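You operate a simulated robot arm through the tools that you are given. There is no shell and no other tool. Be economical: measure what you need, move in short steps, check, and stop when the job is done.

You run a simulated robot arm. Do the job below in one go: nothing can be reset, and whatever is moved stays where it is left.

Task
Clear the fault and get pump and heating running again.
Fine: pull the lower mushroom button out; Reset works only with both switches at 0.

It is judged by the outcome, as a careful person would: the job done as asked, and still so three seconds after it is handed in. It fails if anything else is knocked over, pushed out of place, dropped, spilled or broken.

Robot
A 7-joint arm with a two-finger parallel gripper on a trunk, on a base that drives. Base frame: it is fixed to the floor where the robot stands at the start and does not move with it; the origin is under the middle of the robot, x ahead of it, y to its left, z up. Lengths are in m, angles in degrees, forces in N, time in s.
Its first joint turns from -149.0 to 149.0 degrees. Places, roughly: fault lamp [1.4, 0.1, 1.2]; heat lamp [1.7, 0.1, 1.2]; heating switch [1.7, 0.1, 1.1]; lower mushroom button [1.3, 0.1, 1.1]; main switch [1.1, 0.3, 1.4]; pump lamp [1.5, 0.1, 1.2]; reset button [1.4, 0.1, 1.1]; water pump switch [1.5, 0.1, 1.1]; zone four knob [0.8, -0.9, 0.6]; zone one knob [1.5, -0.9, 0.6]; zone three knob [1, -0.9, 0.6]; zone two knob [1.3, -0.9, 0.6]. Payload 3.5 kg.
The tool frame sits at the grasp point between the pads (the TCP): z along the fingers, y along the line on which they close. The tips reach 0.023 m beyond it. Largest opening 0.094 m; finger width 0.038, thickness 0.01; the body of the gripper, 0.054 by 0.096 m, starts 0.039 m behind the TCP.
Orientation is told as [roll, pitch, yaw] about the base's x, y, z axes, in that order, counted from this pose: with the fingers straight down and closing along the base's y, the tool's x points along the base's -x, its y along +y and its z along -z.

Tools
- The arm moves only by the tool send_rows. Its argument "motion" is text: rows parted by semicolons, each of 7 numbers parted by spaces: the shift along the tool's x, y, z in m, then the turn, a rotation vector about the tool's x, y, z in degrees, then the gripper command, from -1 (shut) to 1 (fully open), values between in proportion. In form: tx ty tz ax ay az grip; .... A call has 1 to 10 rows; each row shifts and turns the commanded pose from where the row before left it, along the tool's axes as they then stand. A row lasts 0.2 s, in which the tool goes at most 0.05 m and 8.6 degrees; a call with a longer step from one row to the next is refused whole, and so is a gripper value outside its range. A pose out of reach is approached as far as the arm can. The call stops where the force on the tool passes 50 N (or 10 N more than at its start, if that is more) or the arm is blocked; 0.2 s more then pass. The fingers move at their own pace (about 0.153 m/s each) and stop on an object; they squeeze with about 37 N. The grip force told is the motor's: it shows also when the fingers shut on nothing. Time passes only in rows, and 0.2 s behind the last, so rows that do not move let the fingers close. The reply holds the time, the measured pose of the TCP, the force on the tool along the base axes, the opening and the grip force, in the units named above and with some noise, with the torque about the TCP (base axes, N m) and any sound that the robot's microphone picked up, and new pictures: "pictures" is both (left out), scene, wrist or none.
- Cameras (640 x 400 px; columns grow to the right, rows downward): "scene" is now at [-0.2402, 0.1563, 1.3154]; the picture's right is [-0.36, -0.93, 0.00], its down [-0.10, 0.04, -0.99] and it looks along [0.93, -0.36, -0.10] (base axes); focal length 292 px, centre (320, 200). "wrist" rides on the gripper at [0.086, 0.016, -0.075] in the tool frame; the picture's right is [-0.18, 0.98, 0.00], its down [-0.58, -0.11, -0.81] and it looks along [-0.79, -0.15, 0.59] (tool axes); focal length 243 px, centre (320, 200). There is no depth. A picture from a camera that has moved, and an enlarged one, comes with that camera's place and axes in the base frame and with its lens.
- roll_base(legs): drives the robot by 1 to 6 legs, each [ahead, left, turn to the left] in m, m and degrees, along the robot's own axes; the way and the turn of a leg run together, so that a leg with both is an arc; at most 1.5 m and 180 degrees a leg. The arm and the cameras ride along, it lands a little off, and it stops where it bumps. It gives what a move gives, and a new picture of the scene camera.
- turn_head(pan, tilt): turns the head with the scene camera to pan (to the left, within 143 degrees either way) and tilt (down, from -29 to 69), counted from straight ahead of the robot. It gives what a move gives, and a new picture of the scene camera.
- inspect(camera, box): a new picture of the part [left, top, right, bottom] of that camera's present view, enlarged. The clock stands still meanwhile.
- close_job(): hands the job in; it is judged then, once.

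Go step by step. Nothing tells you exact positions but the pictures and the camera data: compare them with the known pose of the tool, close in by small moves and look again before you grip or let go. The budget is 120 turns and 260 pictures, counting those below and the enlarged ones. Unless the task says otherwise, let go and move clear before handing in, and close with one line.

The tools are called by a JSON object that holds its "op" and its "data". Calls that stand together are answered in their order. send_rows: Moves the arm, as the interface text tells. Its arguments: {"type":"object","properties":{"motion":{"type":"string"},"pictures":{"type":"string","enum":["both","scene","wrist","none"]}},"required":["motion"]} The other tools are called the same way: roll_base (legs) drives the base; turn_head (pan, tilt) turns the head that bears the scene camera; inspect (camera, box) takes an enlarged picture of a part of a camera's view; close_job () hands the job in.

At the start:

```text
t: 0.0
tool_pos: [0.7324, -0.3026, 0.9994]
tcp_rot: [0.0, 0.0, -0.1]
force: [0.4, 0.3, 1.2]
moment: [0.01, 0.0, 0.02]
gripper_width: 0.094
grip_force: 0.0
robot x, y, heading: [0.0032, 0.0027, 0.1]
head pan, tilt: [-21.3, 5.9]
```

scene: 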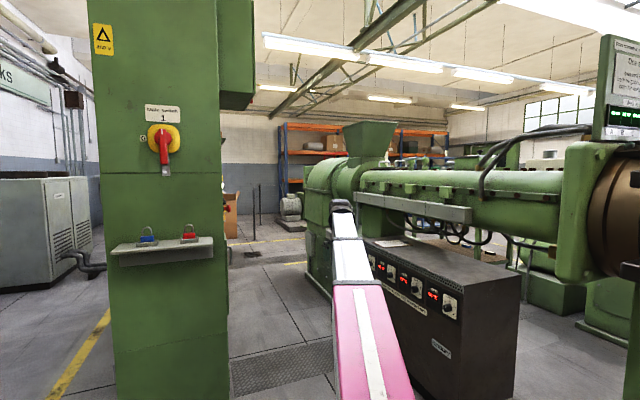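
wrist: 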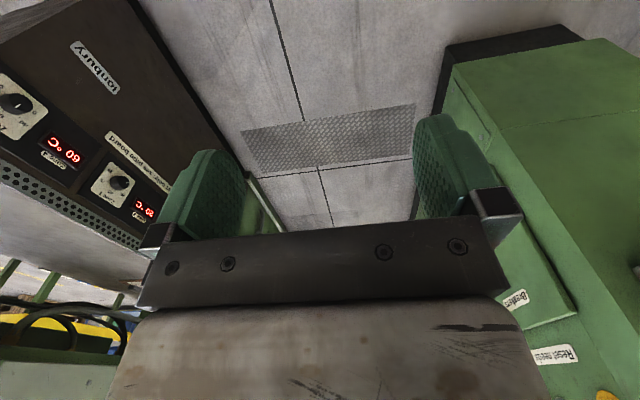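

I see the cabinet ahead; the controls sit on its right side, facing -y, which I can't see from here. First I look closer at the labels and at the column.

{"op": "inspect", "data": {"camera": "wrist", "box": [440, 200, 640, 400]}}

{"op": "inspect", "data": {"camera": "scene", "box": [80, 80, 260, 280]}}

{"op": "turn_head", "data": {"pan": -45, "tilt": 35}}

```text
2.00 times, centred on (540, 300) of wrist
camera zoom: at [0.6458, -0.2865, 1.0737], right [0.18, 0.98, 0.0], down [0.58, -0.11, 0.81], along [0.79, -0.15, -0.59], focal length 485 px, centre (-120, 0)
```

zoom: 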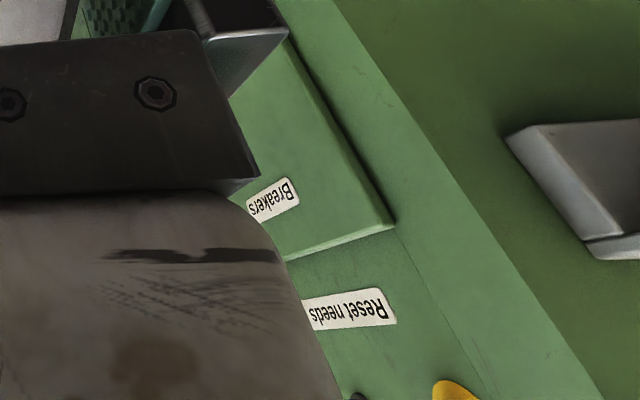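

```text
2.00 times, centred on (170, 180) of scene
camera zoom: at [-0.2402, 0.1563, 1.3154], right [-0.36, -0.93, 0.0], down [-0.1, 0.04, -0.99], along [0.93, -0.36, -0.1], focal length 583 px, centre (620, 240)
```

zoom: 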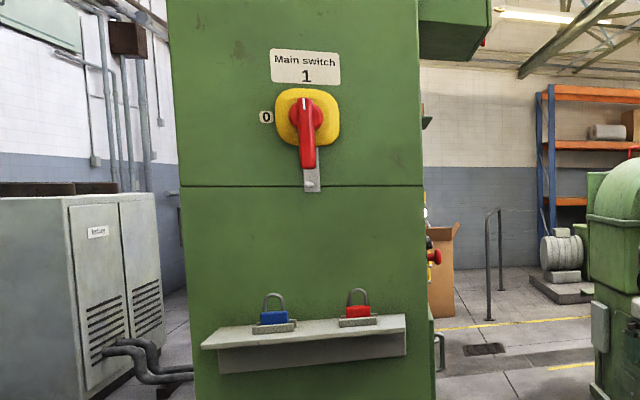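

```text
t: 0.9
tool_pos: [0.7319, -0.3023, 1.0002]
tcp_rot: [0.0, 0.0, 0.1]
force: [-0.3, -1.0, -0.9]
moment: [-0.01, -0.01, -0.01]
gripper_width: 0.0941
grip_force: 0.1
robot x, y, heading: [-0.0036, -0.0032, 0.1]
head pan, tilt: [-45.0, 35.0]
camera scene: at [-0.2637, 0.1274, 1.2687], right [-0.71, -0.71, 0.0], down [-0.41, 0.4, -0.82], along [0.58, -0.58, -0.57], focal length 292 px, centre (320, 200)
```

scene: 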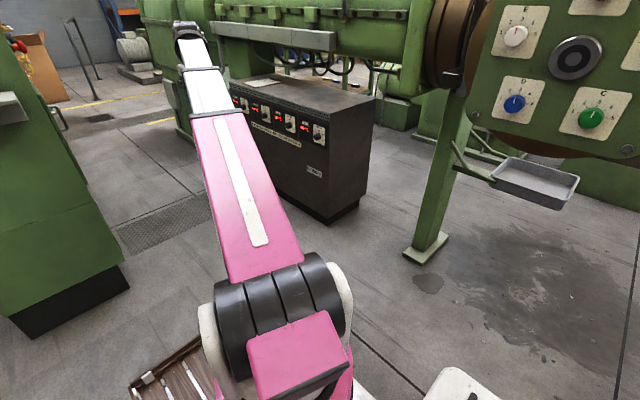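

The column's side panel faces -y, along an aisle about 1 m wide. I shift the robot to the right and turn the head to see the panel.

{"op": "roll_base", "data": {"legs": [[0, -0.35, 0]]}}

{"op": "turn_head", "data": {"pan": 12, "tilt": 8}}

```text
t: 3.2
tool_pos: [0.7312, -0.6549, 0.9994]
tcp_rot: [0.0, 0.0, -0.1]
force: [-0.4, 0.2, 0.8]
moment: [-0.01, -0.01, 0.0]
gripper_width: 0.0939
grip_force: 0.0
robot x, y, heading: [0.0004, -0.3501, -0.3]
head pan, tilt: [-45.0, 35.0]
camera scene: at [-0.2639, -0.2213, 1.2687], right [-0.71, -0.7, 0.0], down [-0.4, 0.41, -0.82], along [0.58, -0.58, -0.57], focal length 292 px, centre (320, 200)
```

scene: 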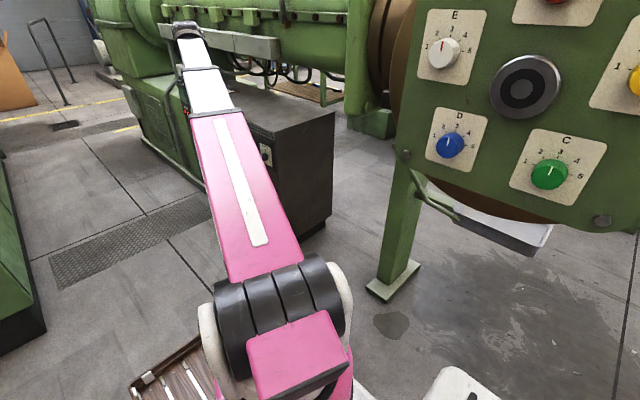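

```text
t: 4.5
tool_pos: [0.7304, -0.6535, 1.0001]
tcp_rot: [0.0, 0.0, -0.1]
force: [-0.3, -0.3, -0.2]
moment: [0.03, 0.0, -0.01]
gripper_width: 0.0942
grip_force: 0.1
robot x, y, heading: [-0.0002, -0.3467, -0.1]
head pan, tilt: [12.0, 8.0]
camera scene: at [-0.2353, -0.1399, 1.312], right [0.2, -0.98, 0.0], down [-0.14, -0.03, -0.99], along [0.97, 0.2, -0.14], focal length 292 px, centre (320, 200)
```

scene: 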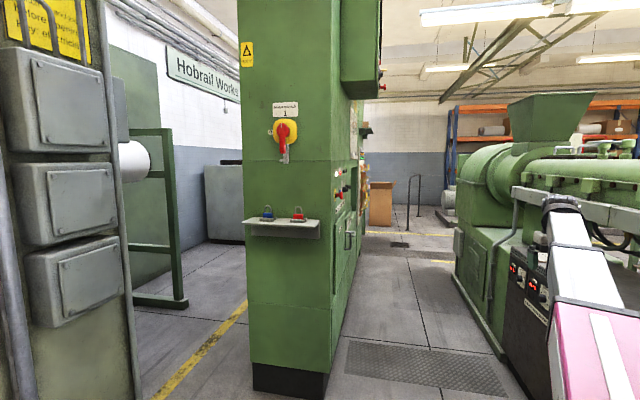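

The panel is visible at a shallow angle. I swing the arm left a bit, then advance the base to get a clearer view.

{"op": "send_rows", "data": {"motion": "0 0.05 0 0 0 0 0; 0 0.05 0 0 0 0 0; 0 0.05 0 0 0 0 0; 0 0.05 0 0 0 0 0", "pictures": "none"}}

{"op": "roll_base", "data": {"legs": [[0.45, -0.05, 0]]}}

{"op": "turn_head", "data": {"pan": 20, "tilt": 8}}

```text
t: 5.5
tool_pos: [0.7311, -0.4568, 0.9985]
tcp_rot: [-0.1, 0.0, -0.3]
force: [-0.5, 0.0, 0.0]
moment: [-0.02, 0.02, 0.01]
gripper_width: 0.0469
grip_force: 0.1
robot x, y, heading: [-0.001, -0.3496, -0.2]
head pan, tilt: [12.0, 8.0]
```

```text
t: 8.2
tool_pos: [1.1827, -0.5089, 0.9977]
tcp_rot: [-0.1, 0.0, -0.3]
force: [0.4, -0.1, 0.7]
moment: [-0.01, -0.02, 0.0]
gripper_width: 0.047
grip_force: 0.1
robot x, y, heading: [0.4485, -0.4027, -0.0]
head pan, tilt: [12.0, 8.0]
camera scene: at [0.2164, -0.1915, 1.312], right [0.2, -0.98, 0.0], down [-0.14, -0.03, -0.99], along [0.97, 0.2, -0.14], focal length 292 px, centre (320, 200)
```

scene: 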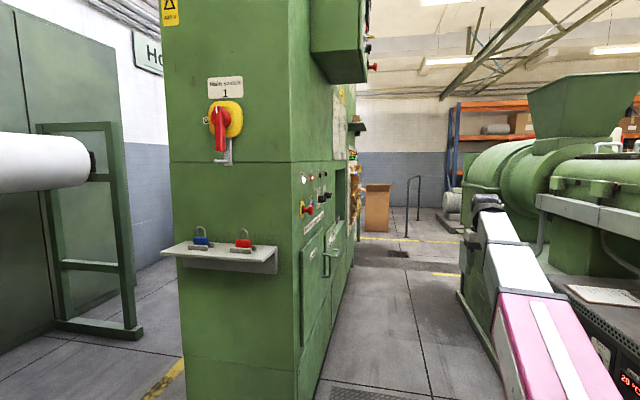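

```text
t: 8.9
tool_pos: [1.1827, -0.5091, 0.9983]
tcp_rot: [-0.1, 0.1, -0.3]
force: [0.0, -0.3, 0.1]
moment: [0.01, -0.01, 0.03]
gripper_width: 0.0471
grip_force: 0.1
robot x, y, heading: [0.4543, -0.403, -0.3]
head pan, tilt: [20.0, 8.0]
camera scene: at [0.2129, -0.1792, 1.312], right [0.34, -0.94, 0.0], down [-0.13, -0.05, -0.99], along [0.93, 0.33, -0.14], focal length 292 px, centre (320, 200)
```

scene: 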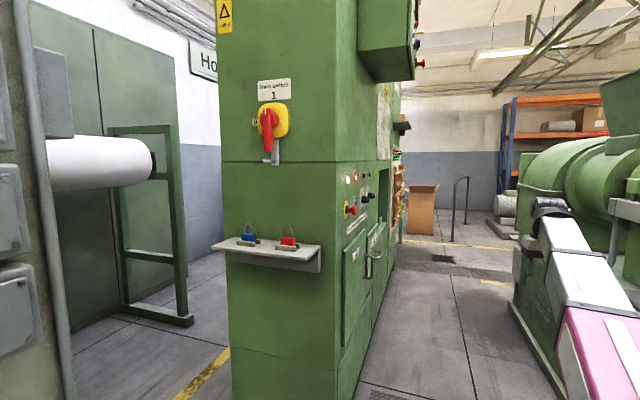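

{"op": "inspect", "data": {"camera": "scene", "box": [330, 30, 430, 280]}}

{"op": "inspect", "data": {"camera": "scene", "box": [335, 165, 415, 245]}}

```text
1.60 times, centred on (380, 155) of scene
camera zoom: at [0.2129, -0.1792, 1.312], right [0.34, -0.94, 0.0], down [-0.13, -0.05, -0.99], along [0.93, 0.33, -0.14], focal length 466 px, centre (224, 272)
```

zoom: 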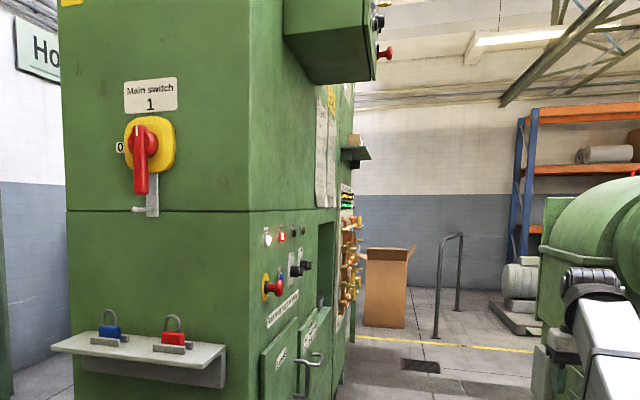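

```text
5.00 times, centred on (375, 205) of scene
camera zoom: at [0.2129, -0.1792, 1.312], right [0.34, -0.94, 0.0], down [-0.13, -0.05, -0.99], along [0.93, 0.33, -0.14], focal length 1458 px, centre (45, 175)
```

zoom: 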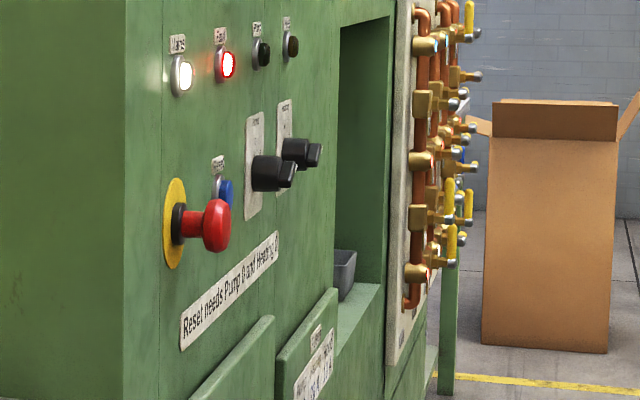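

The red mushroom, blue reset, two black rotary switches and lamps are on the panel; the label confirms the rule. I raise the arm and roll the tool so the fingers point at the panel (+y), closing vertically.

{"op": "send_rows", "data": {"motion": "0 0.045 -0.025 0 0 0 0; 0 0.045 -0.025 0 0 0 0; 0 0.045 -0.025 0 0 0 0; 0 0.045 -0.025 0 0 0 0", "pictures": "none"}}

{"op": "send_rows", "data": {"motion": "0 0 0 -8.5 0 0 0; 0 0 0 -8.5 0 0 0; 0 0 0 -8.5 0 0 0; 0 0 0 -8.5 0 0 0; 0 0 0 -8.5 0 0 0; 0 0 0 -8.5 0 0 0", "pictures": "both"}}

```text
refused: row 1 steps farther than a row can; nothing moved
```

```text
t: 9.4
tool_pos: [1.185, -0.5098, 0.9962]
tcp_rot: [12.4, -0.9, 0.3]
force: [5.5, 0.5, -11.2]
moment: [-0.12, -0.52, -0.1]
gripper_width: 0.0469
grip_force: 0.0
robot x, y, heading: [0.4485, -0.3998, -0.3]
head pan, tilt: [20.0, 8.0]
stopped in row 2: the force on the tool passed its limit at 86 N (the readings are from after the stop); the commanded pose is now the measured one
camera scene: at [0.2129, -0.1791, 1.312], right [0.34, -0.94, 0.0], down [-0.13, -0.05, -0.99], along [0.93, 0.33, -0.14], focal length 292 px, centre (320, 200)
camera wrist: at [1.0971, -0.5112, 1.0713], right [0.18, 0.96, 0.21], down [0.57, -0.28, 0.77], along [0.8, -0.01, -0.6], focal length 243 px, centre (320, 200)
```

scene: 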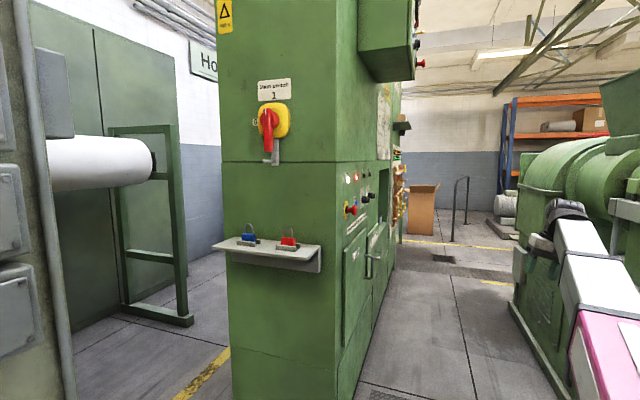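
wrist: 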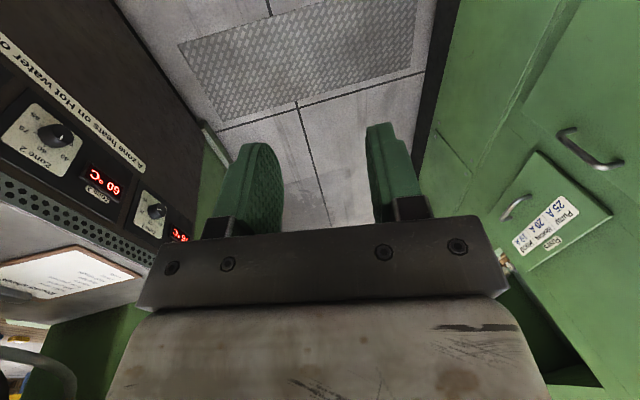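

Nothing seems near the gripper, so the force spike was probably the wrist moving fast. I move the tool away first and then turn more slowly.

{"op": "send_rows", "data": {"motion": "0 0.03 -0.01 0 0 0 0; 0 0.04 -0.02 0 0 0 0; 0 0.04 -0.02 0 0 0 0; 0 0.04 -0.02 0 0 0 0; 0 0.04 -0.02 0 0 0 0; 0 0 0 0 0 0 0", "pictures": "none"}}

{"op": "send_rows", "data": {"motion": "0 0 0 -3 0 0 0; 0 0 0 -4 0 0 0; 0 0 0 -5 0 0 0; 0 0 0 -5 0 0 0; 0 0 0 -5 0 0 0; 0 0 0 -5 0 0 0; 0 0 0 -5 0 0 0; 0 0 0 -5 0 0 0", "pictures": "scene"}}

```text
t: 9.8
tool_pos: [1.1862, -0.4954, 1.0078]
tcp_rot: [12.0, -1.6, 0.8]
force: [5.0, 2.1, -8.9]
moment: [-0.26, -0.38, -0.24]
gripper_width: 0.0471
grip_force: 0.0
robot x, y, heading: [0.4537, -0.4032, -0.2]
head pan, tilt: [20.0, 8.0]
stopped in row 1: the force on the tool passed its limit at 64 N (the readings are from after the stop); the commanded pose is now the measured one
```

```text
t: 10.2
tool_pos: [1.1862, -0.4963, 1.0064]
tcp_rot: [13.7, -2.0, 1.4]
force: [6.2, 0.5, -11.3]
moment: [0.13, -0.62, 0.11]
gripper_width: 0.047
grip_force: 0.1
robot x, y, heading: [0.4479, -0.4012, -0.1]
head pan, tilt: [20.0, 8.0]
stopped in row 1: the force on the tool passed its limit at 67 N (the readings are from after the stop); the commanded pose is now the measured one
camera scene: at [0.2128, -0.1792, 1.312], right [0.34, -0.94, 0.0], down [-0.13, -0.05, -0.99], along [0.93, 0.33, -0.14], focal length 292 px, centre (320, 200)
```

scene: 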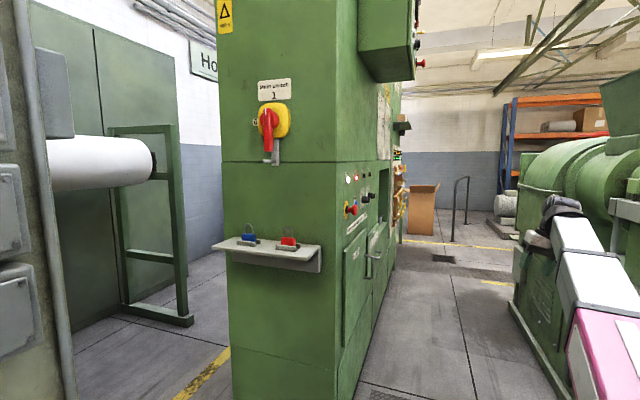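

There is a real contact somewhere. I look along the arm and to the right.

{"op": "turn_head", "data": {"pan": -40, "tilt": 20}}

{"op": "inspect", "data": {"camera": "wrist", "box": [0, 0, 640, 400]}}

```text
t: 11.5
tool_pos: [1.187, -0.4965, 1.0054]
tcp_rot: [13.7, -2.0, 1.4]
force: [9.3, -1.5, -28.1]
moment: [0.09, -1.76, 0.09]
gripper_width: 0.0469
grip_force: 0.1
robot x, y, heading: [0.452, -0.3998, -0.2]
head pan, tilt: [-40.0, 20.0]
camera scene: at [0.1967, -0.2706, 1.2925], right [-0.65, -0.76, 0.0], down [-0.26, 0.22, -0.94], along [0.72, -0.61, -0.34], focal length 292 px, centre (320, 200)
```

scene: 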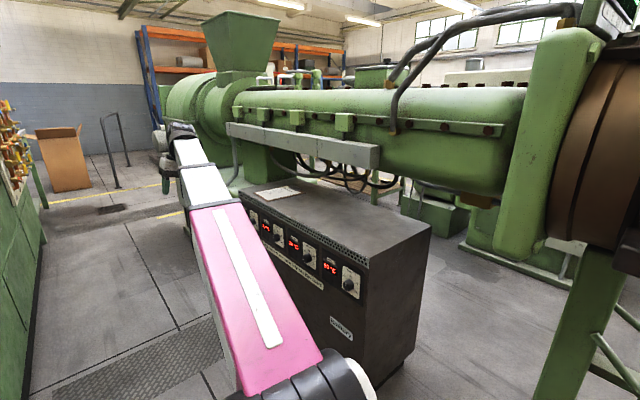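

```text
1.00 times, centred on (320, 200) of wrist (not enlarged: the box is as wide or as high as the picture)
camera zoom: at [1.098, -0.5011, 1.0785], right [0.15, 0.96, 0.24], down [0.56, -0.28, 0.78], along [0.81, 0.02, -0.58], focal length 243 px, centre (320, 200)
```

zoom: 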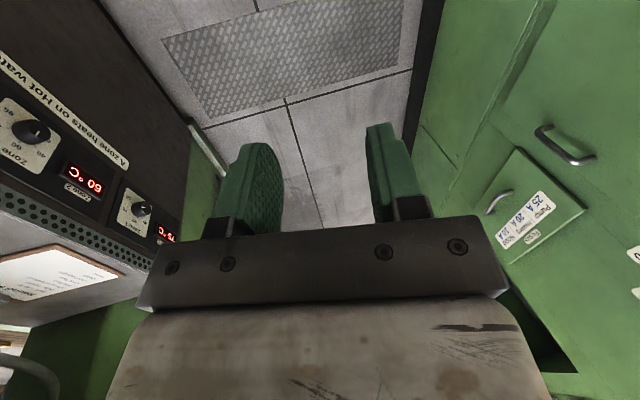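

No outside contact is visible, and the push on the tool is down and forward, so the gripper may be pressing on the arm's own forearm. I back off in the direction of the force.

{"op": "send_rows", "data": {"motion": "-0.01 0 0.01 3 0 0 0; -0.02 0 0.01 4 0 0 0; -0.02 0 0.01 4 0 0 0; 0 0 0 2 0 0 0; 0 0 0 0 0 0 0", "pictures": "scene"}}

```text
t: 12.7
tool_pos: [1.2372, -0.491, 0.9792]
tcp_rot: [0.7, -1.8, 1.3]
force: [-0.3, 0.0, -0.7]
moment: [-0.01, -0.01, -0.02]
gripper_width: 0.0468
grip_force: 0.0
robot x, y, heading: [0.4506, -0.401, -0.1]
head pan, tilt: [-40.0, 20.0]
camera scene: at [0.1967, -0.2706, 1.2925], right [-0.65, -0.76, 0.0], down [-0.26, 0.22, -0.94], along [0.72, -0.61, -0.34], focal length 292 px, centre (320, 200)
```

scene: 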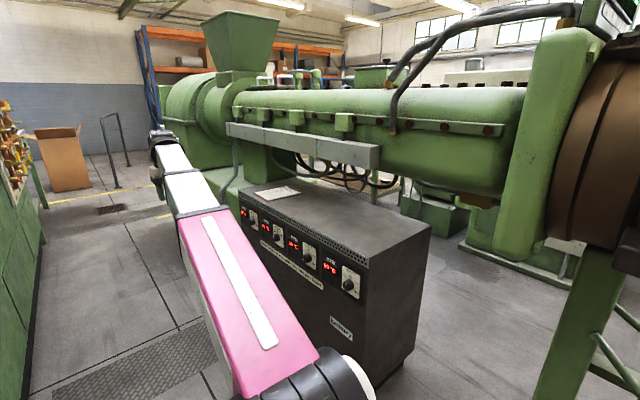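

Free again: it was the near edge of the reach. I stretch farther out before rotating.

{"op": "send_rows", "data": {"motion": "-0.04 0.02 -0.01 0 0 0 0; -0.04 0.02 -0.02 0 0 0 0; -0.02 0.04 -0.02 0 0 0 0; 0 0.04 -0.02 0 0 0 0; 0 0.04 -0.02 0 0 0 0; 0 0 0 0 0 0 0", "pictures": "none"}}

{"op": "send_rows", "data": {"motion": "0 0 0 -4 0 0 0; 0 0 0 -6 0 0 0; 0 0 0 -6 0 0 0; 0 0 0 -6 0 0 0; 0 0 0 -6 0 0 0; 0 0 0 -6 0 0 0; 0 0 0 -6 0 0 0; 0 0 0 -6 0 0 0", "pictures": "scene"}}

```text
t: 14.1
tool_pos: [1.3308, -0.3288, 1.0741]
tcp_rot: [0.8, -1.9, 1.4]
force: [-0.7, 0.6, -0.1]
moment: [0.02, -0.01, -0.01]
gripper_width: 0.0473
grip_force: 0.1
robot x, y, heading: [0.4509, -0.4036, -0.3]
head pan, tilt: [-40.0, 20.0]
```

```text
t: 15.9
tool_pos: [1.3309, -0.3286, 1.0733]
tcp_rot: [46.8, -1.8, 1.4]
force: [0.0, -0.1, 0.9]
moment: [0.01, 0.01, -0.02]
gripper_width: 0.047
grip_force: 0.1
robot x, y, heading: [0.4488, -0.398, -0.5]
head pan, tilt: [-40.0, 20.0]
camera scene: at [0.1967, -0.2706, 1.2925], right [-0.65, -0.76, 0.0], down [-0.26, 0.22, -0.94], along [0.72, -0.61, -0.34], focal length 292 px, centre (320, 200)
```

scene: 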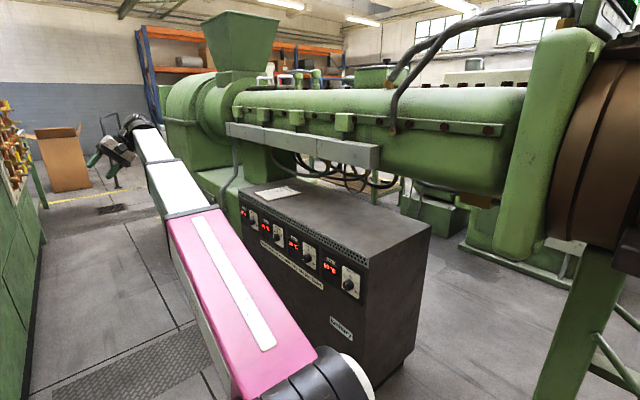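

Works well. I finish the roll to 90° and look with both cameras.

{"op": "turn_head", "data": {"pan": 10, "tilt": 10}}

{"op": "send_rows", "data": {"motion": "0 0 0 -6 0 0 0; 0 0 0 -6 0 0 0; 0 0 0 -6 0 0 0; 0 0 0 -6 0 0 0; 0 0 0 -6 0 0 0; 0 0 0 -6 0 0 0; 0 0 0 -6 0 0 0; 0 0 0 -1.2 -1.4 -1.9 0", "pictures": "both"}}

```text
t: 17.1
tool_pos: [1.3316, -0.3292, 1.0734]
tcp_rot: [46.7, -1.9, 1.4]
force: [0.3, 0.2, -0.8]
moment: [-0.03, 0.0, -0.04]
gripper_width: 0.0469
grip_force: 0.0
robot x, y, heading: [0.4512, -0.4032, -0.1]
head pan, tilt: [10.0, 10.0]
camera scene: at [0.2173, -0.1948, 1.3088], right [0.17, -0.99, 0.0], down [-0.17, -0.03, -0.98], along [0.97, 0.17, -0.17], focal length 292 px, centre (320, 200)
```

scene: 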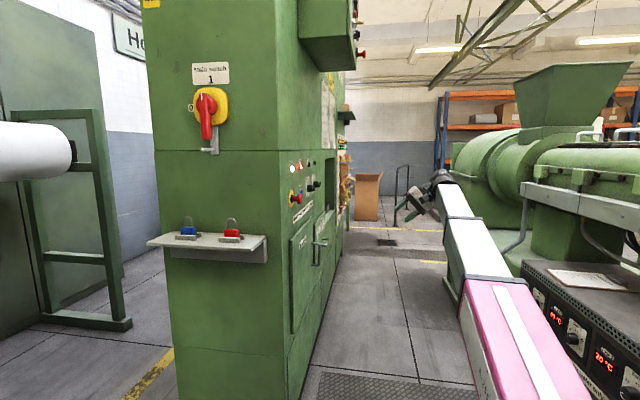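

```text
t: 18.9
tool_pos: [1.3314, -0.3288, 1.0739]
tcp_rot: [90.1, -3.9, 0.1]
force: [-0.5, -0.6, 0.1]
moment: [-0.01, 0.0, -0.02]
gripper_width: 0.0469
grip_force: 0.0
robot x, y, heading: [0.4491, -0.3977, -0.1]
head pan, tilt: [10.0, 10.0]
camera scene: at [0.2173, -0.1947, 1.3088], right [0.17, -0.99, 0.0], down [-0.17, -0.03, -0.98], along [0.97, 0.17, -0.17], focal length 292 px, centre (320, 200)
camera wrist: at [1.2428, -0.4038, 1.0834], right [0.12, 0.0, 0.99], down [0.59, -0.81, -0.07], along [0.8, 0.59, -0.09], focal length 243 px, centre (320, 200)
```

scene: 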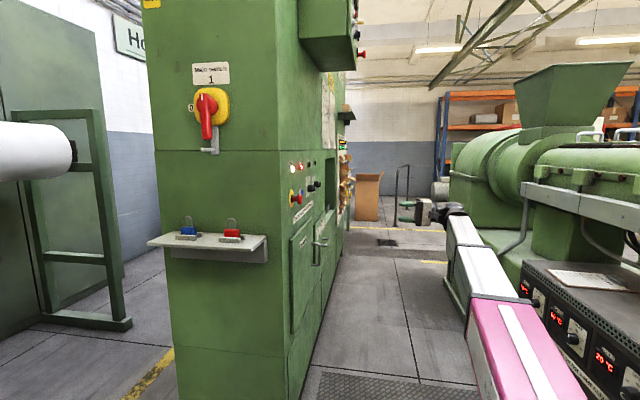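
wrist: 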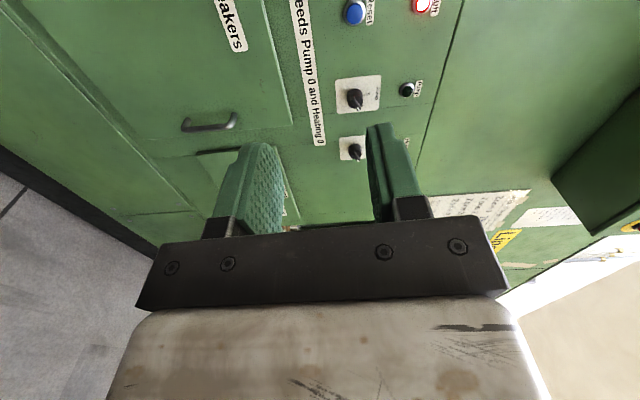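

Tool now points at the panel. I fix the small tilt and shift back in x to see all the controls with the wrist camera.

{"op": "send_rows", "data": {"motion": "0.03 0 0 0 0 3.9 0; 0.04 0 0 0 0 0 0; 0.04 0 0 0 0 0 0; 0 0 0 0 0 0 0", "pictures": "wrist"}}

{"op": "inspect", "data": {"camera": "scene", "box": [270, 140, 350, 220]}}

{"op": "inspect", "data": {"camera": "wrist", "box": [260, 0, 460, 160]}}

```text
t: 19.9
tool_pos: [1.2197, -0.3296, 1.0711]
tcp_rot: [90.1, 0.1, 0.0]
force: [0.4, 0.2, 0.4]
moment: [-0.01, 0.03, -0.01]
gripper_width: 0.0468
grip_force: 0.1
robot x, y, heading: [0.4531, -0.3987, -0.5]
head pan, tilt: [10.0, 10.0]
camera wrist: at [1.1325, -0.4041, 1.0872], right [0.19, 0.0, 0.98], down [0.58, -0.81, -0.11], along [0.79, 0.59, -0.15], focal length 243 px, centre (320, 200)
```

wrist: 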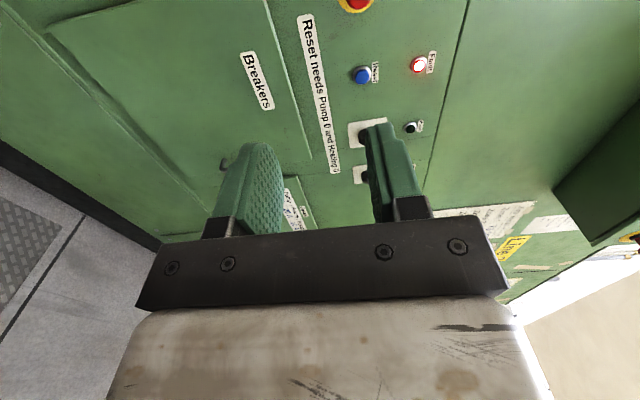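

```text
5.00 times, centred on (310, 180) of scene
camera zoom: at [0.2173, -0.1947, 1.3088], right [0.17, -0.99, 0.0], down [-0.17, -0.03, -0.98], along [0.97, 0.17, -0.17], focal length 1458 px, centre (370, 300)
```

zoom: 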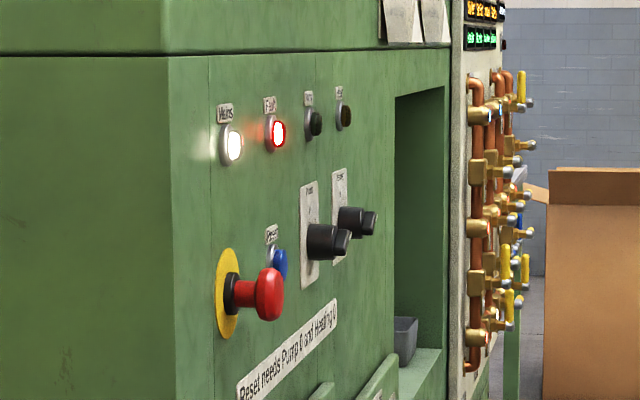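

```text
2.50 times, centred on (360, 80) of wrist
camera zoom: at [1.1325, -0.4041, 1.0872], right [0.19, 0.0, 0.98], down [0.58, -0.81, -0.11], along [0.79, 0.59, -0.15], focal length 606 px, centre (220, 500)
```

zoom: 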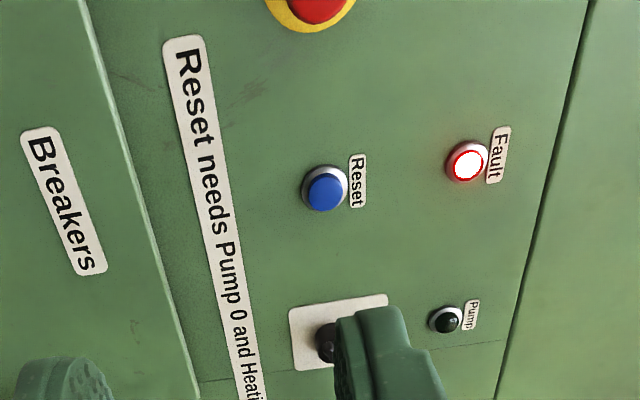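

I place the mushroom head at about (1.275, 0.065, 1.125), the reset at (1.39, 0.09, 1.125). I open the gripper and move to in front of the mushroom.

{"op": "send_rows", "data": {"motion": "-0.02 0.02 0.02 0 0 0 1; -0.02 0.02 0.035 0 0 0 1; -0.015 0.014 0.035 0 0 0 1; 0 0 0.04 0 0 0 1; 0 0 0.04 0 0 0 1; 0 0 0.03 0 0 0 1; 0 0 0 0 0 0 1", "pictures": "both"}}

{"op": "inspect", "data": {"camera": "scene", "box": [260, 150, 420, 250]}}

```text
t: 21.5
tool_pos: [1.2765, -0.1287, 1.1241]
tcp_rot: [90.0, 0.1, 0.0]
force: [0.0, -0.2, -0.7]
moment: [0.02, -0.04, -0.03]
gripper_width: 0.0941
grip_force: 0.1
robot x, y, heading: [0.4511, -0.3994, -0.3]
head pan, tilt: [10.0, 10.0]
camera scene: at [0.2173, -0.1947, 1.3088], right [0.17, -0.99, 0.0], down [-0.17, -0.03, -0.98], along [0.97, 0.17, -0.17], focal length 292 px, centre (320, 200)
camera wrist: at [1.1905, -0.2044, 1.1404], right [0.19, 0.0, 0.98], down [0.58, -0.81, -0.11], along [0.79, 0.59, -0.15], focal length 243 px, centre (320, 200)
```

scene: 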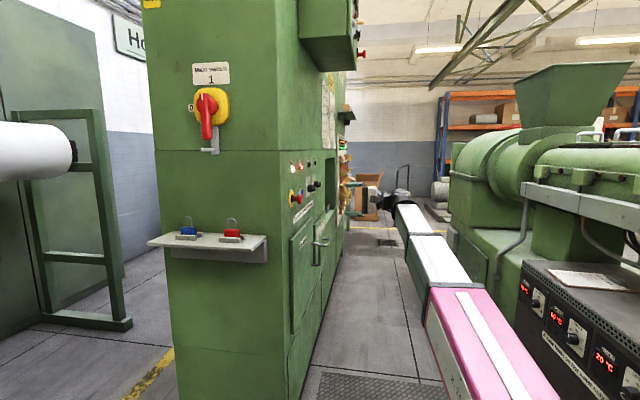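
wrist: 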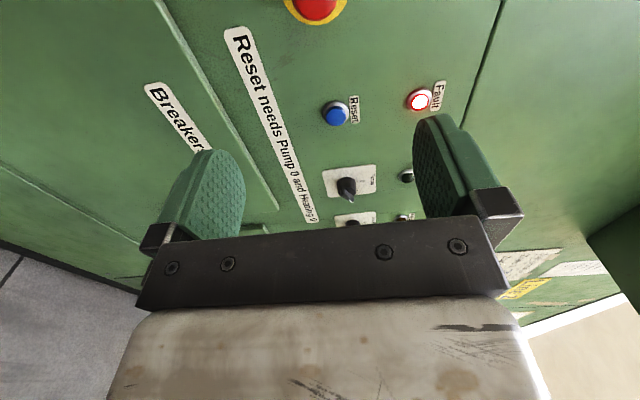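

```text
4.00 times, centred on (340, 200) of scene
camera zoom: at [0.2173, -0.1947, 1.3088], right [0.17, -0.99, 0.0], down [-0.17, -0.03, -0.98], along [0.97, 0.17, -0.17], focal length 1166 px, centre (240, 200)
```

zoom: 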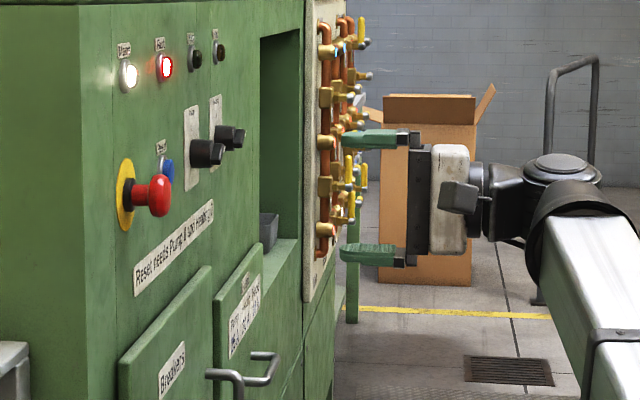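

Height matches. I advance with the open fingers around the mushroom head, then check.

{"op": "send_rows", "data": {"motion": "0.008 0 0.03 0 0 0 1; 0 0 0.04 0 0 0 1; 0 0 0.04 0 0 0 1; 0 0 0.03 0 0 0 1; 0 0 0.015 0 0 0 1; 0 0 0 0 0 0 1", "pictures": "wrist"}}

{"op": "inspect", "data": {"camera": "scene", "box": [270, 150, 370, 230]}}

```text
t: 22.9
tool_pos: [1.2666, 0.0237, 1.1259]
tcp_rot: [90.0, 0.1, 0.0]
force: [0.5, -0.4, -0.8]
moment: [0.01, -0.01, -0.03]
gripper_width: 0.0939
grip_force: 0.2
robot x, y, heading: [0.4499, -0.399, -0.2]
head pan, tilt: [10.0, 10.0]
camera wrist: at [1.18, -0.051, 1.1416], right [0.19, 0.0, 0.98], down [0.58, -0.81, -0.11], along [0.79, 0.59, -0.15], focal length 243 px, centre (320, 200)
```

wrist: 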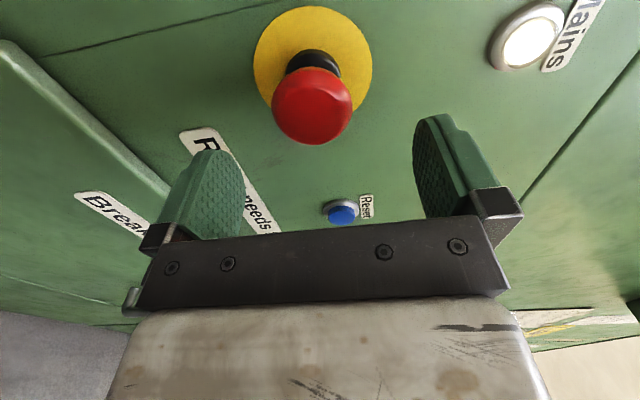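

```text
5.00 times, centred on (320, 190) of scene
camera zoom: at [0.2173, -0.1947, 1.3088], right [0.17, -0.99, 0.0], down [-0.17, -0.03, -0.98], along [0.97, 0.17, -0.17], focal length 1458 px, centre (320, 250)
```

zoom: 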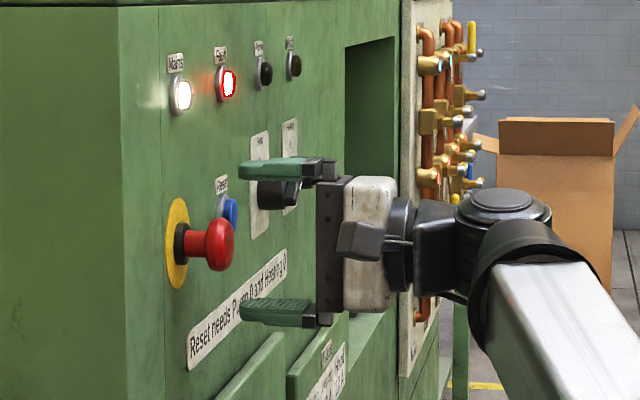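

The head is at about (1.25, 0.062, 1.125). I shift 0.015 back in x, go in and close.

{"op": "send_rows", "data": {"motion": "0.015 0 0 0 0 0 1; 0 0 0.02 0 0 0 1; 0 0 0.018 0 0 0 1; 0 0 0 0 0 0 1", "pictures": "wrist"}}

{"op": "inspect", "data": {"camera": "scene", "box": [270, 150, 370, 230]}}

```text
t: 23.9
tool_pos: [1.2531, 0.0624, 1.1256]
tcp_rot: [90.0, 0.1, 0.0]
force: [-0.1, 0.5, -0.3]
moment: [0.01, 0.01, 0.0]
gripper_width: 0.0939
grip_force: 0.0
robot x, y, heading: [0.4477, -0.4012, -0.0]
head pan, tilt: [10.0, 10.0]
camera wrist: at [1.1663, -0.0126, 1.1413], right [0.19, 0.0, 0.98], down [0.58, -0.81, -0.11], along [0.79, 0.59, -0.15], focal length 243 px, centre (320, 200)
```

wrist: 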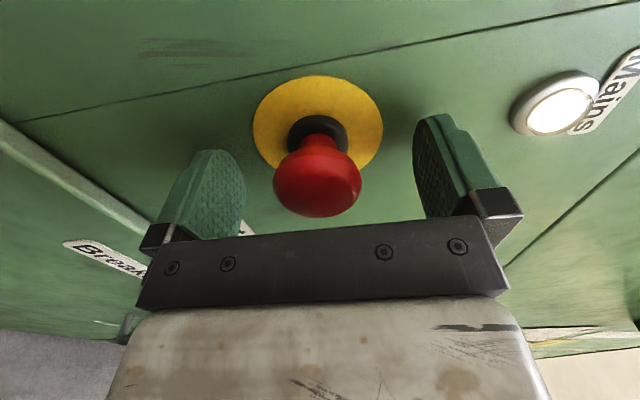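

```text
5.00 times, centred on (320, 190) of scene
camera zoom: at [0.2173, -0.1947, 1.3088], right [0.17, -0.99, 0.0], down [-0.17, -0.03, -0.98], along [0.97, 0.17, -0.17], focal length 1458 px, centre (320, 250)
```

zoom: 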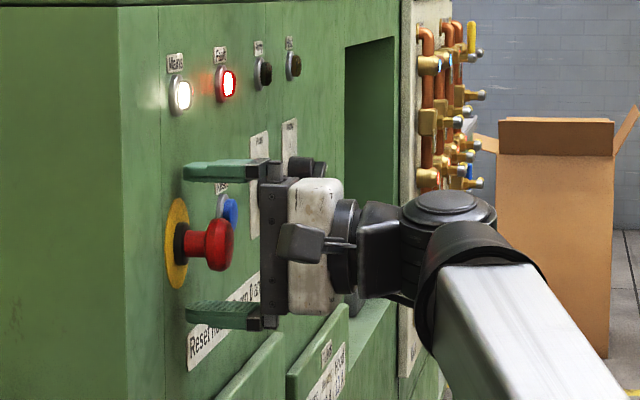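

The head sits right between the pads. I close and pull straight out.

{"op": "send_rows", "data": {"motion": "0 0 0 0 0 0 -1; 0 0 0 0 0 0 -1; 0 0 0 0 0 0 -1", "pictures": "none"}}

{"op": "send_rows", "data": {"motion": "0 0 -0.005 0 0 0 -1; 0 0 -0.005 0 0 0 -1; 0 0 -0.005 0 0 0 -1; 0 0 0 0 0 0 -1", "pictures": "wrist"}}

{"op": "inspect", "data": {"camera": "scene", "box": [270, 150, 370, 230]}}

```text
t: 24.7
tool_pos: [1.2529, 0.0622, 1.1239]
tcp_rot: [89.9, 0.1, 0.0]
force: [-1.7, -0.8, -8.3]
moment: [0.45, -0.1, -0.03]
gripper_width: 0.0391
grip_force: 44.5
robot x, y, heading: [0.4496, -0.4022, -0.2]
head pan, tilt: [10.0, 10.0]
```

```text
t: 25.7
tool_pos: [1.2531, 0.052, 1.1256]
tcp_rot: [90.0, 0.1, 0.2]
force: [0.4, 34.9, -1.2]
moment: [0.41, 0.01, 0.06]
gripper_width: 0.0387
grip_force: 45.4
robot x, y, heading: [0.4518, -0.4023, -0.5]
head pan, tilt: [10.0, 10.0]
camera wrist: at [1.1663, -0.0233, 1.1408], right [0.19, 0.0, 0.98], down [0.58, -0.8, -0.11], along [0.79, 0.59, -0.15], focal length 243 px, centre (320, 200)
```

wrist: 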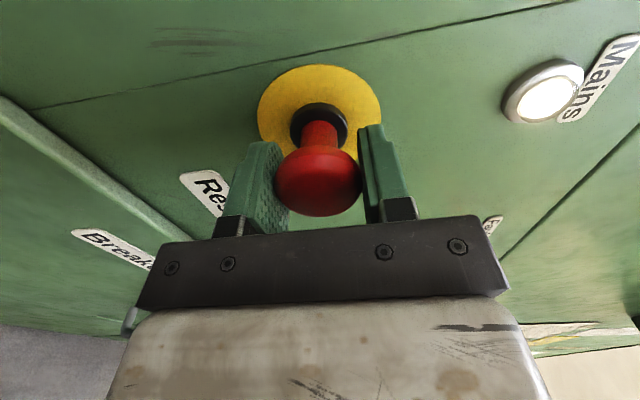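

```text
5.00 times, centred on (320, 190) of scene
camera zoom: at [0.2173, -0.1932, 1.3086], right [0.17, -0.99, 0.0], down [-0.17, -0.03, -0.98], along [0.97, 0.17, -0.17], focal length 1458 px, centre (320, 250)
```

zoom: 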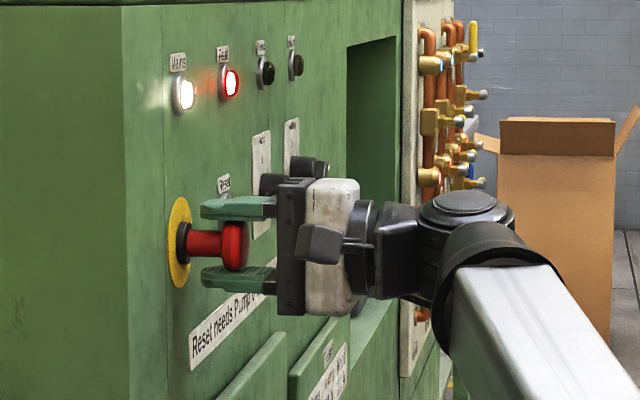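

The head came out about 10 mm and now resists with 35 N. I open and see whether it stays out.

{"op": "send_rows", "data": {"motion": "0 0 0 0 0 0 1; 0 0 0 0 0 0 1; 0 0 0 0 0 0 1", "pictures": "wrist"}}

{"op": "inspect", "data": {"camera": "scene", "box": [270, 150, 370, 230]}}

```text
t: 26.5
tool_pos: [1.253, 0.0486, 1.1251]
tcp_rot: [90.0, 0.0, 0.1]
force: [0.3, 0.9, 0.5]
moment: [-0.01, 0.01, 0.0]
gripper_width: 0.0938
grip_force: 0.0
robot x, y, heading: [0.4472, -0.404, -0.2]
head pan, tilt: [10.0, 10.0]
camera wrist: at [1.1664, -0.0265, 1.1408], right [0.19, 0.0, 0.98], down [0.58, -0.81, -0.11], along [0.79, 0.59, -0.15], focal length 243 px, centre (320, 200)
```

wrist: 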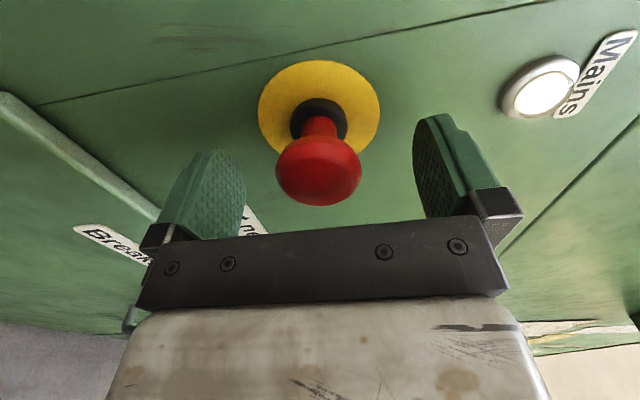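

```text
5.00 times, centred on (320, 190) of scene
camera zoom: at [0.2173, -0.1948, 1.3088], right [0.17, -0.99, 0.0], down [-0.17, -0.03, -0.98], along [0.97, 0.17, -0.17], focal length 1458 px, centre (320, 250)
```

zoom: 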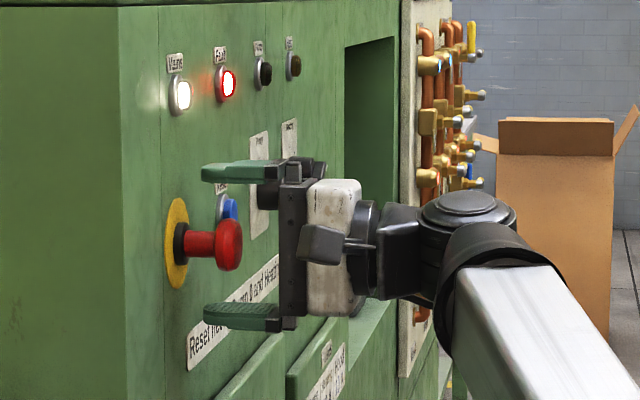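

The head stayed partly out (~5 mm). I pull once more to make sure it's at its end stop.

{"op": "send_rows", "data": {"motion": "0 0 0.006 0 0 0 1; 0 0 0 0 0 0 -1; 0 0 0 0 0 0 -1; 0 0 0 0 0 0 -1; 0 0 -0.005 0 0 0 -1; 0 0 -0.005 0 0 0 -1; 0 0 -0.005 0 0 0 -1; 0 0 -0.005 0 0 0 -1", "pictures": "none"}}

{"op": "inspect", "data": {"camera": "scene", "box": [270, 150, 370, 230]}}

```text
t: 28.1
tool_pos: [1.2523, 0.0502, 1.1254]
tcp_rot: [89.9, 0.1, 0.3]
force: [1.7, 29.5, -4.3]
moment: [0.37, 0.01, -0.02]
gripper_width: 0.0392
grip_force: 44.7
robot x, y, heading: [0.4503, -0.3973, -0.2]
head pan, tilt: [10.0, 10.0]
stopped in row 7: the force on the tool passed its limit at 55 N (the readings are from after the stop); the commanded pose is now the measured one
```

```text
5.00 times, centred on (320, 190) of scene
camera zoom: at [0.2171, -0.1929, 1.3087], right [0.17, -0.99, 0.0], down [-0.17, -0.03, -0.98], along [0.97, 0.17, -0.17], focal length 1458 px, centre (320, 250)
```

zoom: 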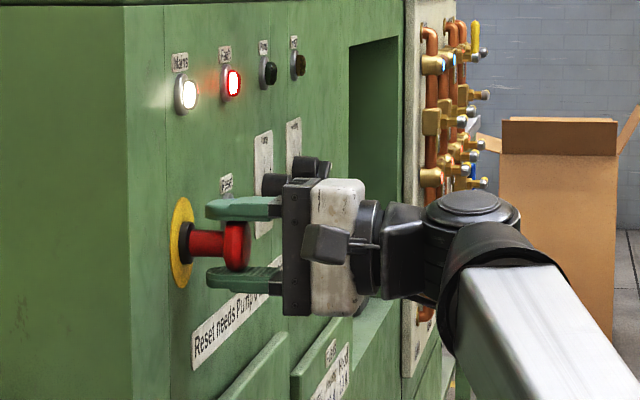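

Firm end stop: the button is out. I let go, back off, and move toward the switches to read their positions.

{"op": "send_rows", "data": {"motion": "0 0 0 0 0 0 1; 0 0 0 0 0 0 1; 0 0 -0.02 0 0 0 1; 0 0 -0.04 0 0 0 1; 0 0 -0.04 0 0 0 1; 0 0 -0.04 0 0 0 1; 0 0 -0.04 0 0 0 1; -0.03 0 0 0 0 0 1; -0.03 0 0 0 0 0 1; 0 0 0 0 0 0 1", "pictures": "wrist"}}

{"op": "inspect", "data": {"camera": "wrist", "box": [240, 0, 480, 240]}}

{"op": "inspect", "data": {"camera": "scene", "box": [280, 155, 340, 215]}}

```text
t: 30.3
tool_pos: [1.3129, -0.1372, 1.1264]
tcp_rot: [90.0, 0.1, 0.3]
force: [-0.3, 0.2, -0.9]
moment: [0.02, -0.03, 0.01]
gripper_width: 0.0939
grip_force: 0.0
robot x, y, heading: [0.4502, -0.4051, -0.2]
head pan, tilt: [10.0, 10.0]
camera wrist: at [1.2265, -0.2118, 1.1421], right [0.19, 0.0, 0.98], down [0.58, -0.8, -0.11], along [0.79, 0.59, -0.15], focal length 243 px, centre (320, 200)
```

wrist: 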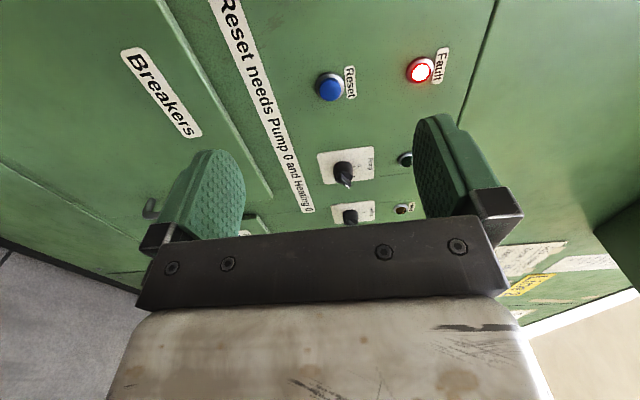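

```text
1.67 times, centred on (360, 120) of wrist
camera zoom: at [1.2265, -0.2118, 1.1421], right [0.19, 0.0, 0.98], down [0.58, -0.8, -0.11], along [0.79, 0.59, -0.15], focal length 404 px, centre (253, 333)
```

zoom: 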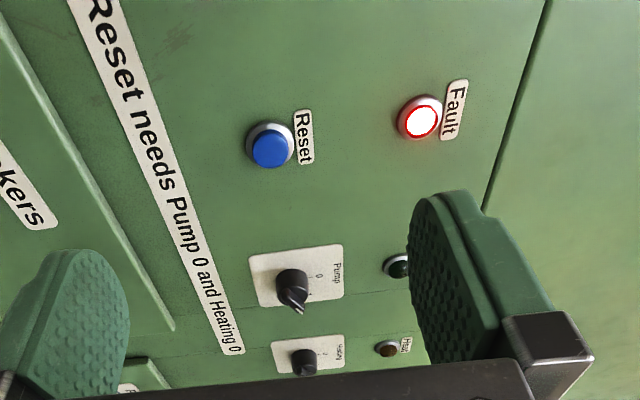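

```text
6.67 times, centred on (310, 185) of scene
camera zoom: at [0.2171, -0.1942, 1.3088], right [0.17, -0.99, 0.0], down [-0.17, -0.03, -0.98], along [0.97, 0.17, -0.17], focal length 1944 px, centre (387, 300)
```

zoom: 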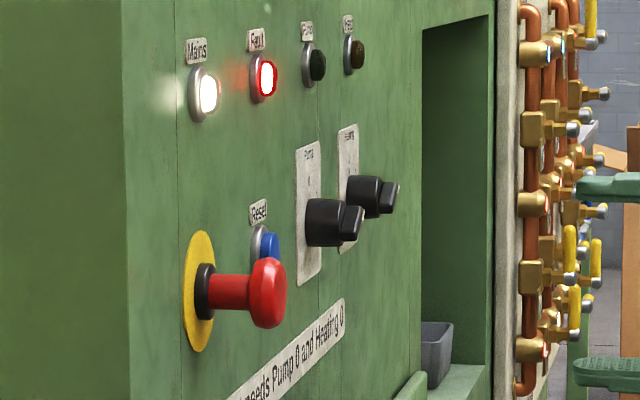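

The mushroom is visibly farther out. Both switches are farther along (x≈1.53 and 1.68), so I roll forward about 0.25 m to read and reach them.

{"op": "roll_base", "data": {"legs": [[0.25, 0, 0]]}}

{"op": "send_rows", "data": {"motion": "0.03 0 0 0 0 0 1; 0.03 0 0 0 0 0 1; 0.03 0 0 0 0 0 1; 0.03 0 0 0 0 0 1; 0 0 0 0 0 0 1", "pictures": "wrist"}}

{"op": "inspect", "data": {"camera": "wrist", "box": [270, 0, 430, 160]}}

```text
t: 32.1
tool_pos: [1.565, -0.1369, 1.1261]
tcp_rot: [90.0, 0.0, 0.3]
force: [-0.1, 0.1, -0.5]
moment: [0.0, -0.01, 0.0]
gripper_width: 0.0941
grip_force: 0.1
robot x, y, heading: [0.7033, -0.4039, -0.3]
head pan, tilt: [10.0, 10.0]
camera scene: at [0.4699, -0.1953, 1.3088], right [0.17, -0.99, 0.0], down [-0.17, -0.03, -0.98], along [0.97, 0.17, -0.17], focal length 292 px, centre (320, 200)
```

scene: 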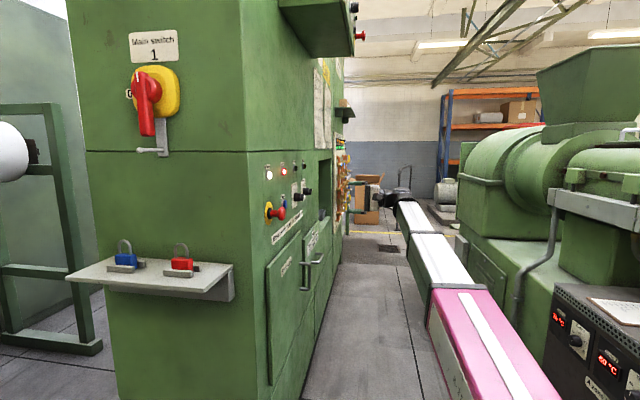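

```text
t: 33.3
tool_pos: [1.4456, -0.1367, 1.1278]
tcp_rot: [89.9, 0.1, 0.2]
force: [-0.2, -0.1, 0.6]
moment: [0.0, 0.03, -0.03]
gripper_width: 0.094
grip_force: 0.0
robot x, y, heading: [0.7046, -0.403, -0.4]
head pan, tilt: [10.0, 10.0]
camera wrist: at [1.3587, -0.2123, 1.1432], right [0.19, 0.0, 0.98], down [0.58, -0.8, -0.11], along [0.79, 0.59, -0.15], focal length 243 px, centre (320, 200)
```

wrist: 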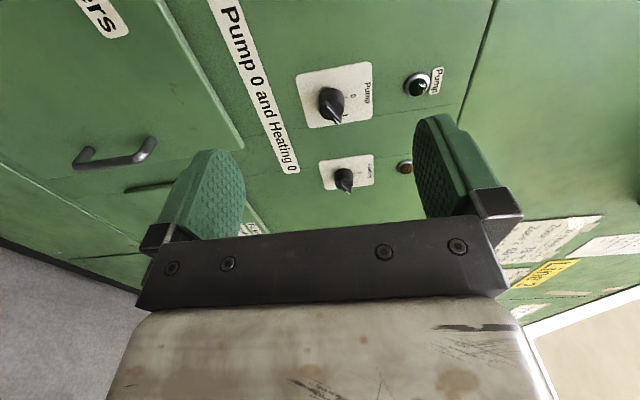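

```text
2.50 times, centred on (350, 80) of wrist
camera zoom: at [1.3587, -0.2123, 1.1432], right [0.19, 0.0, 0.98], down [0.58, -0.8, -0.11], along [0.79, 0.59, -0.15], focal length 606 px, centre (245, 500)
```

zoom: 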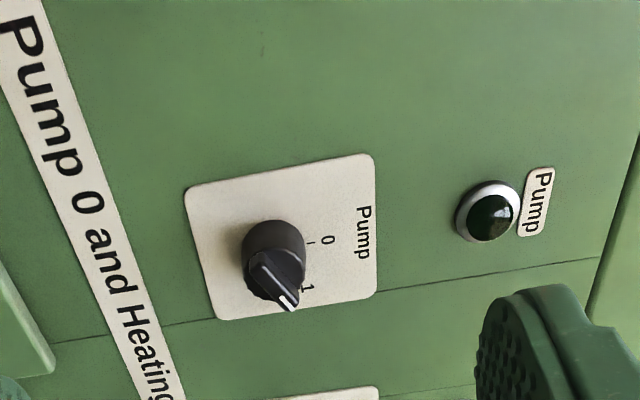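

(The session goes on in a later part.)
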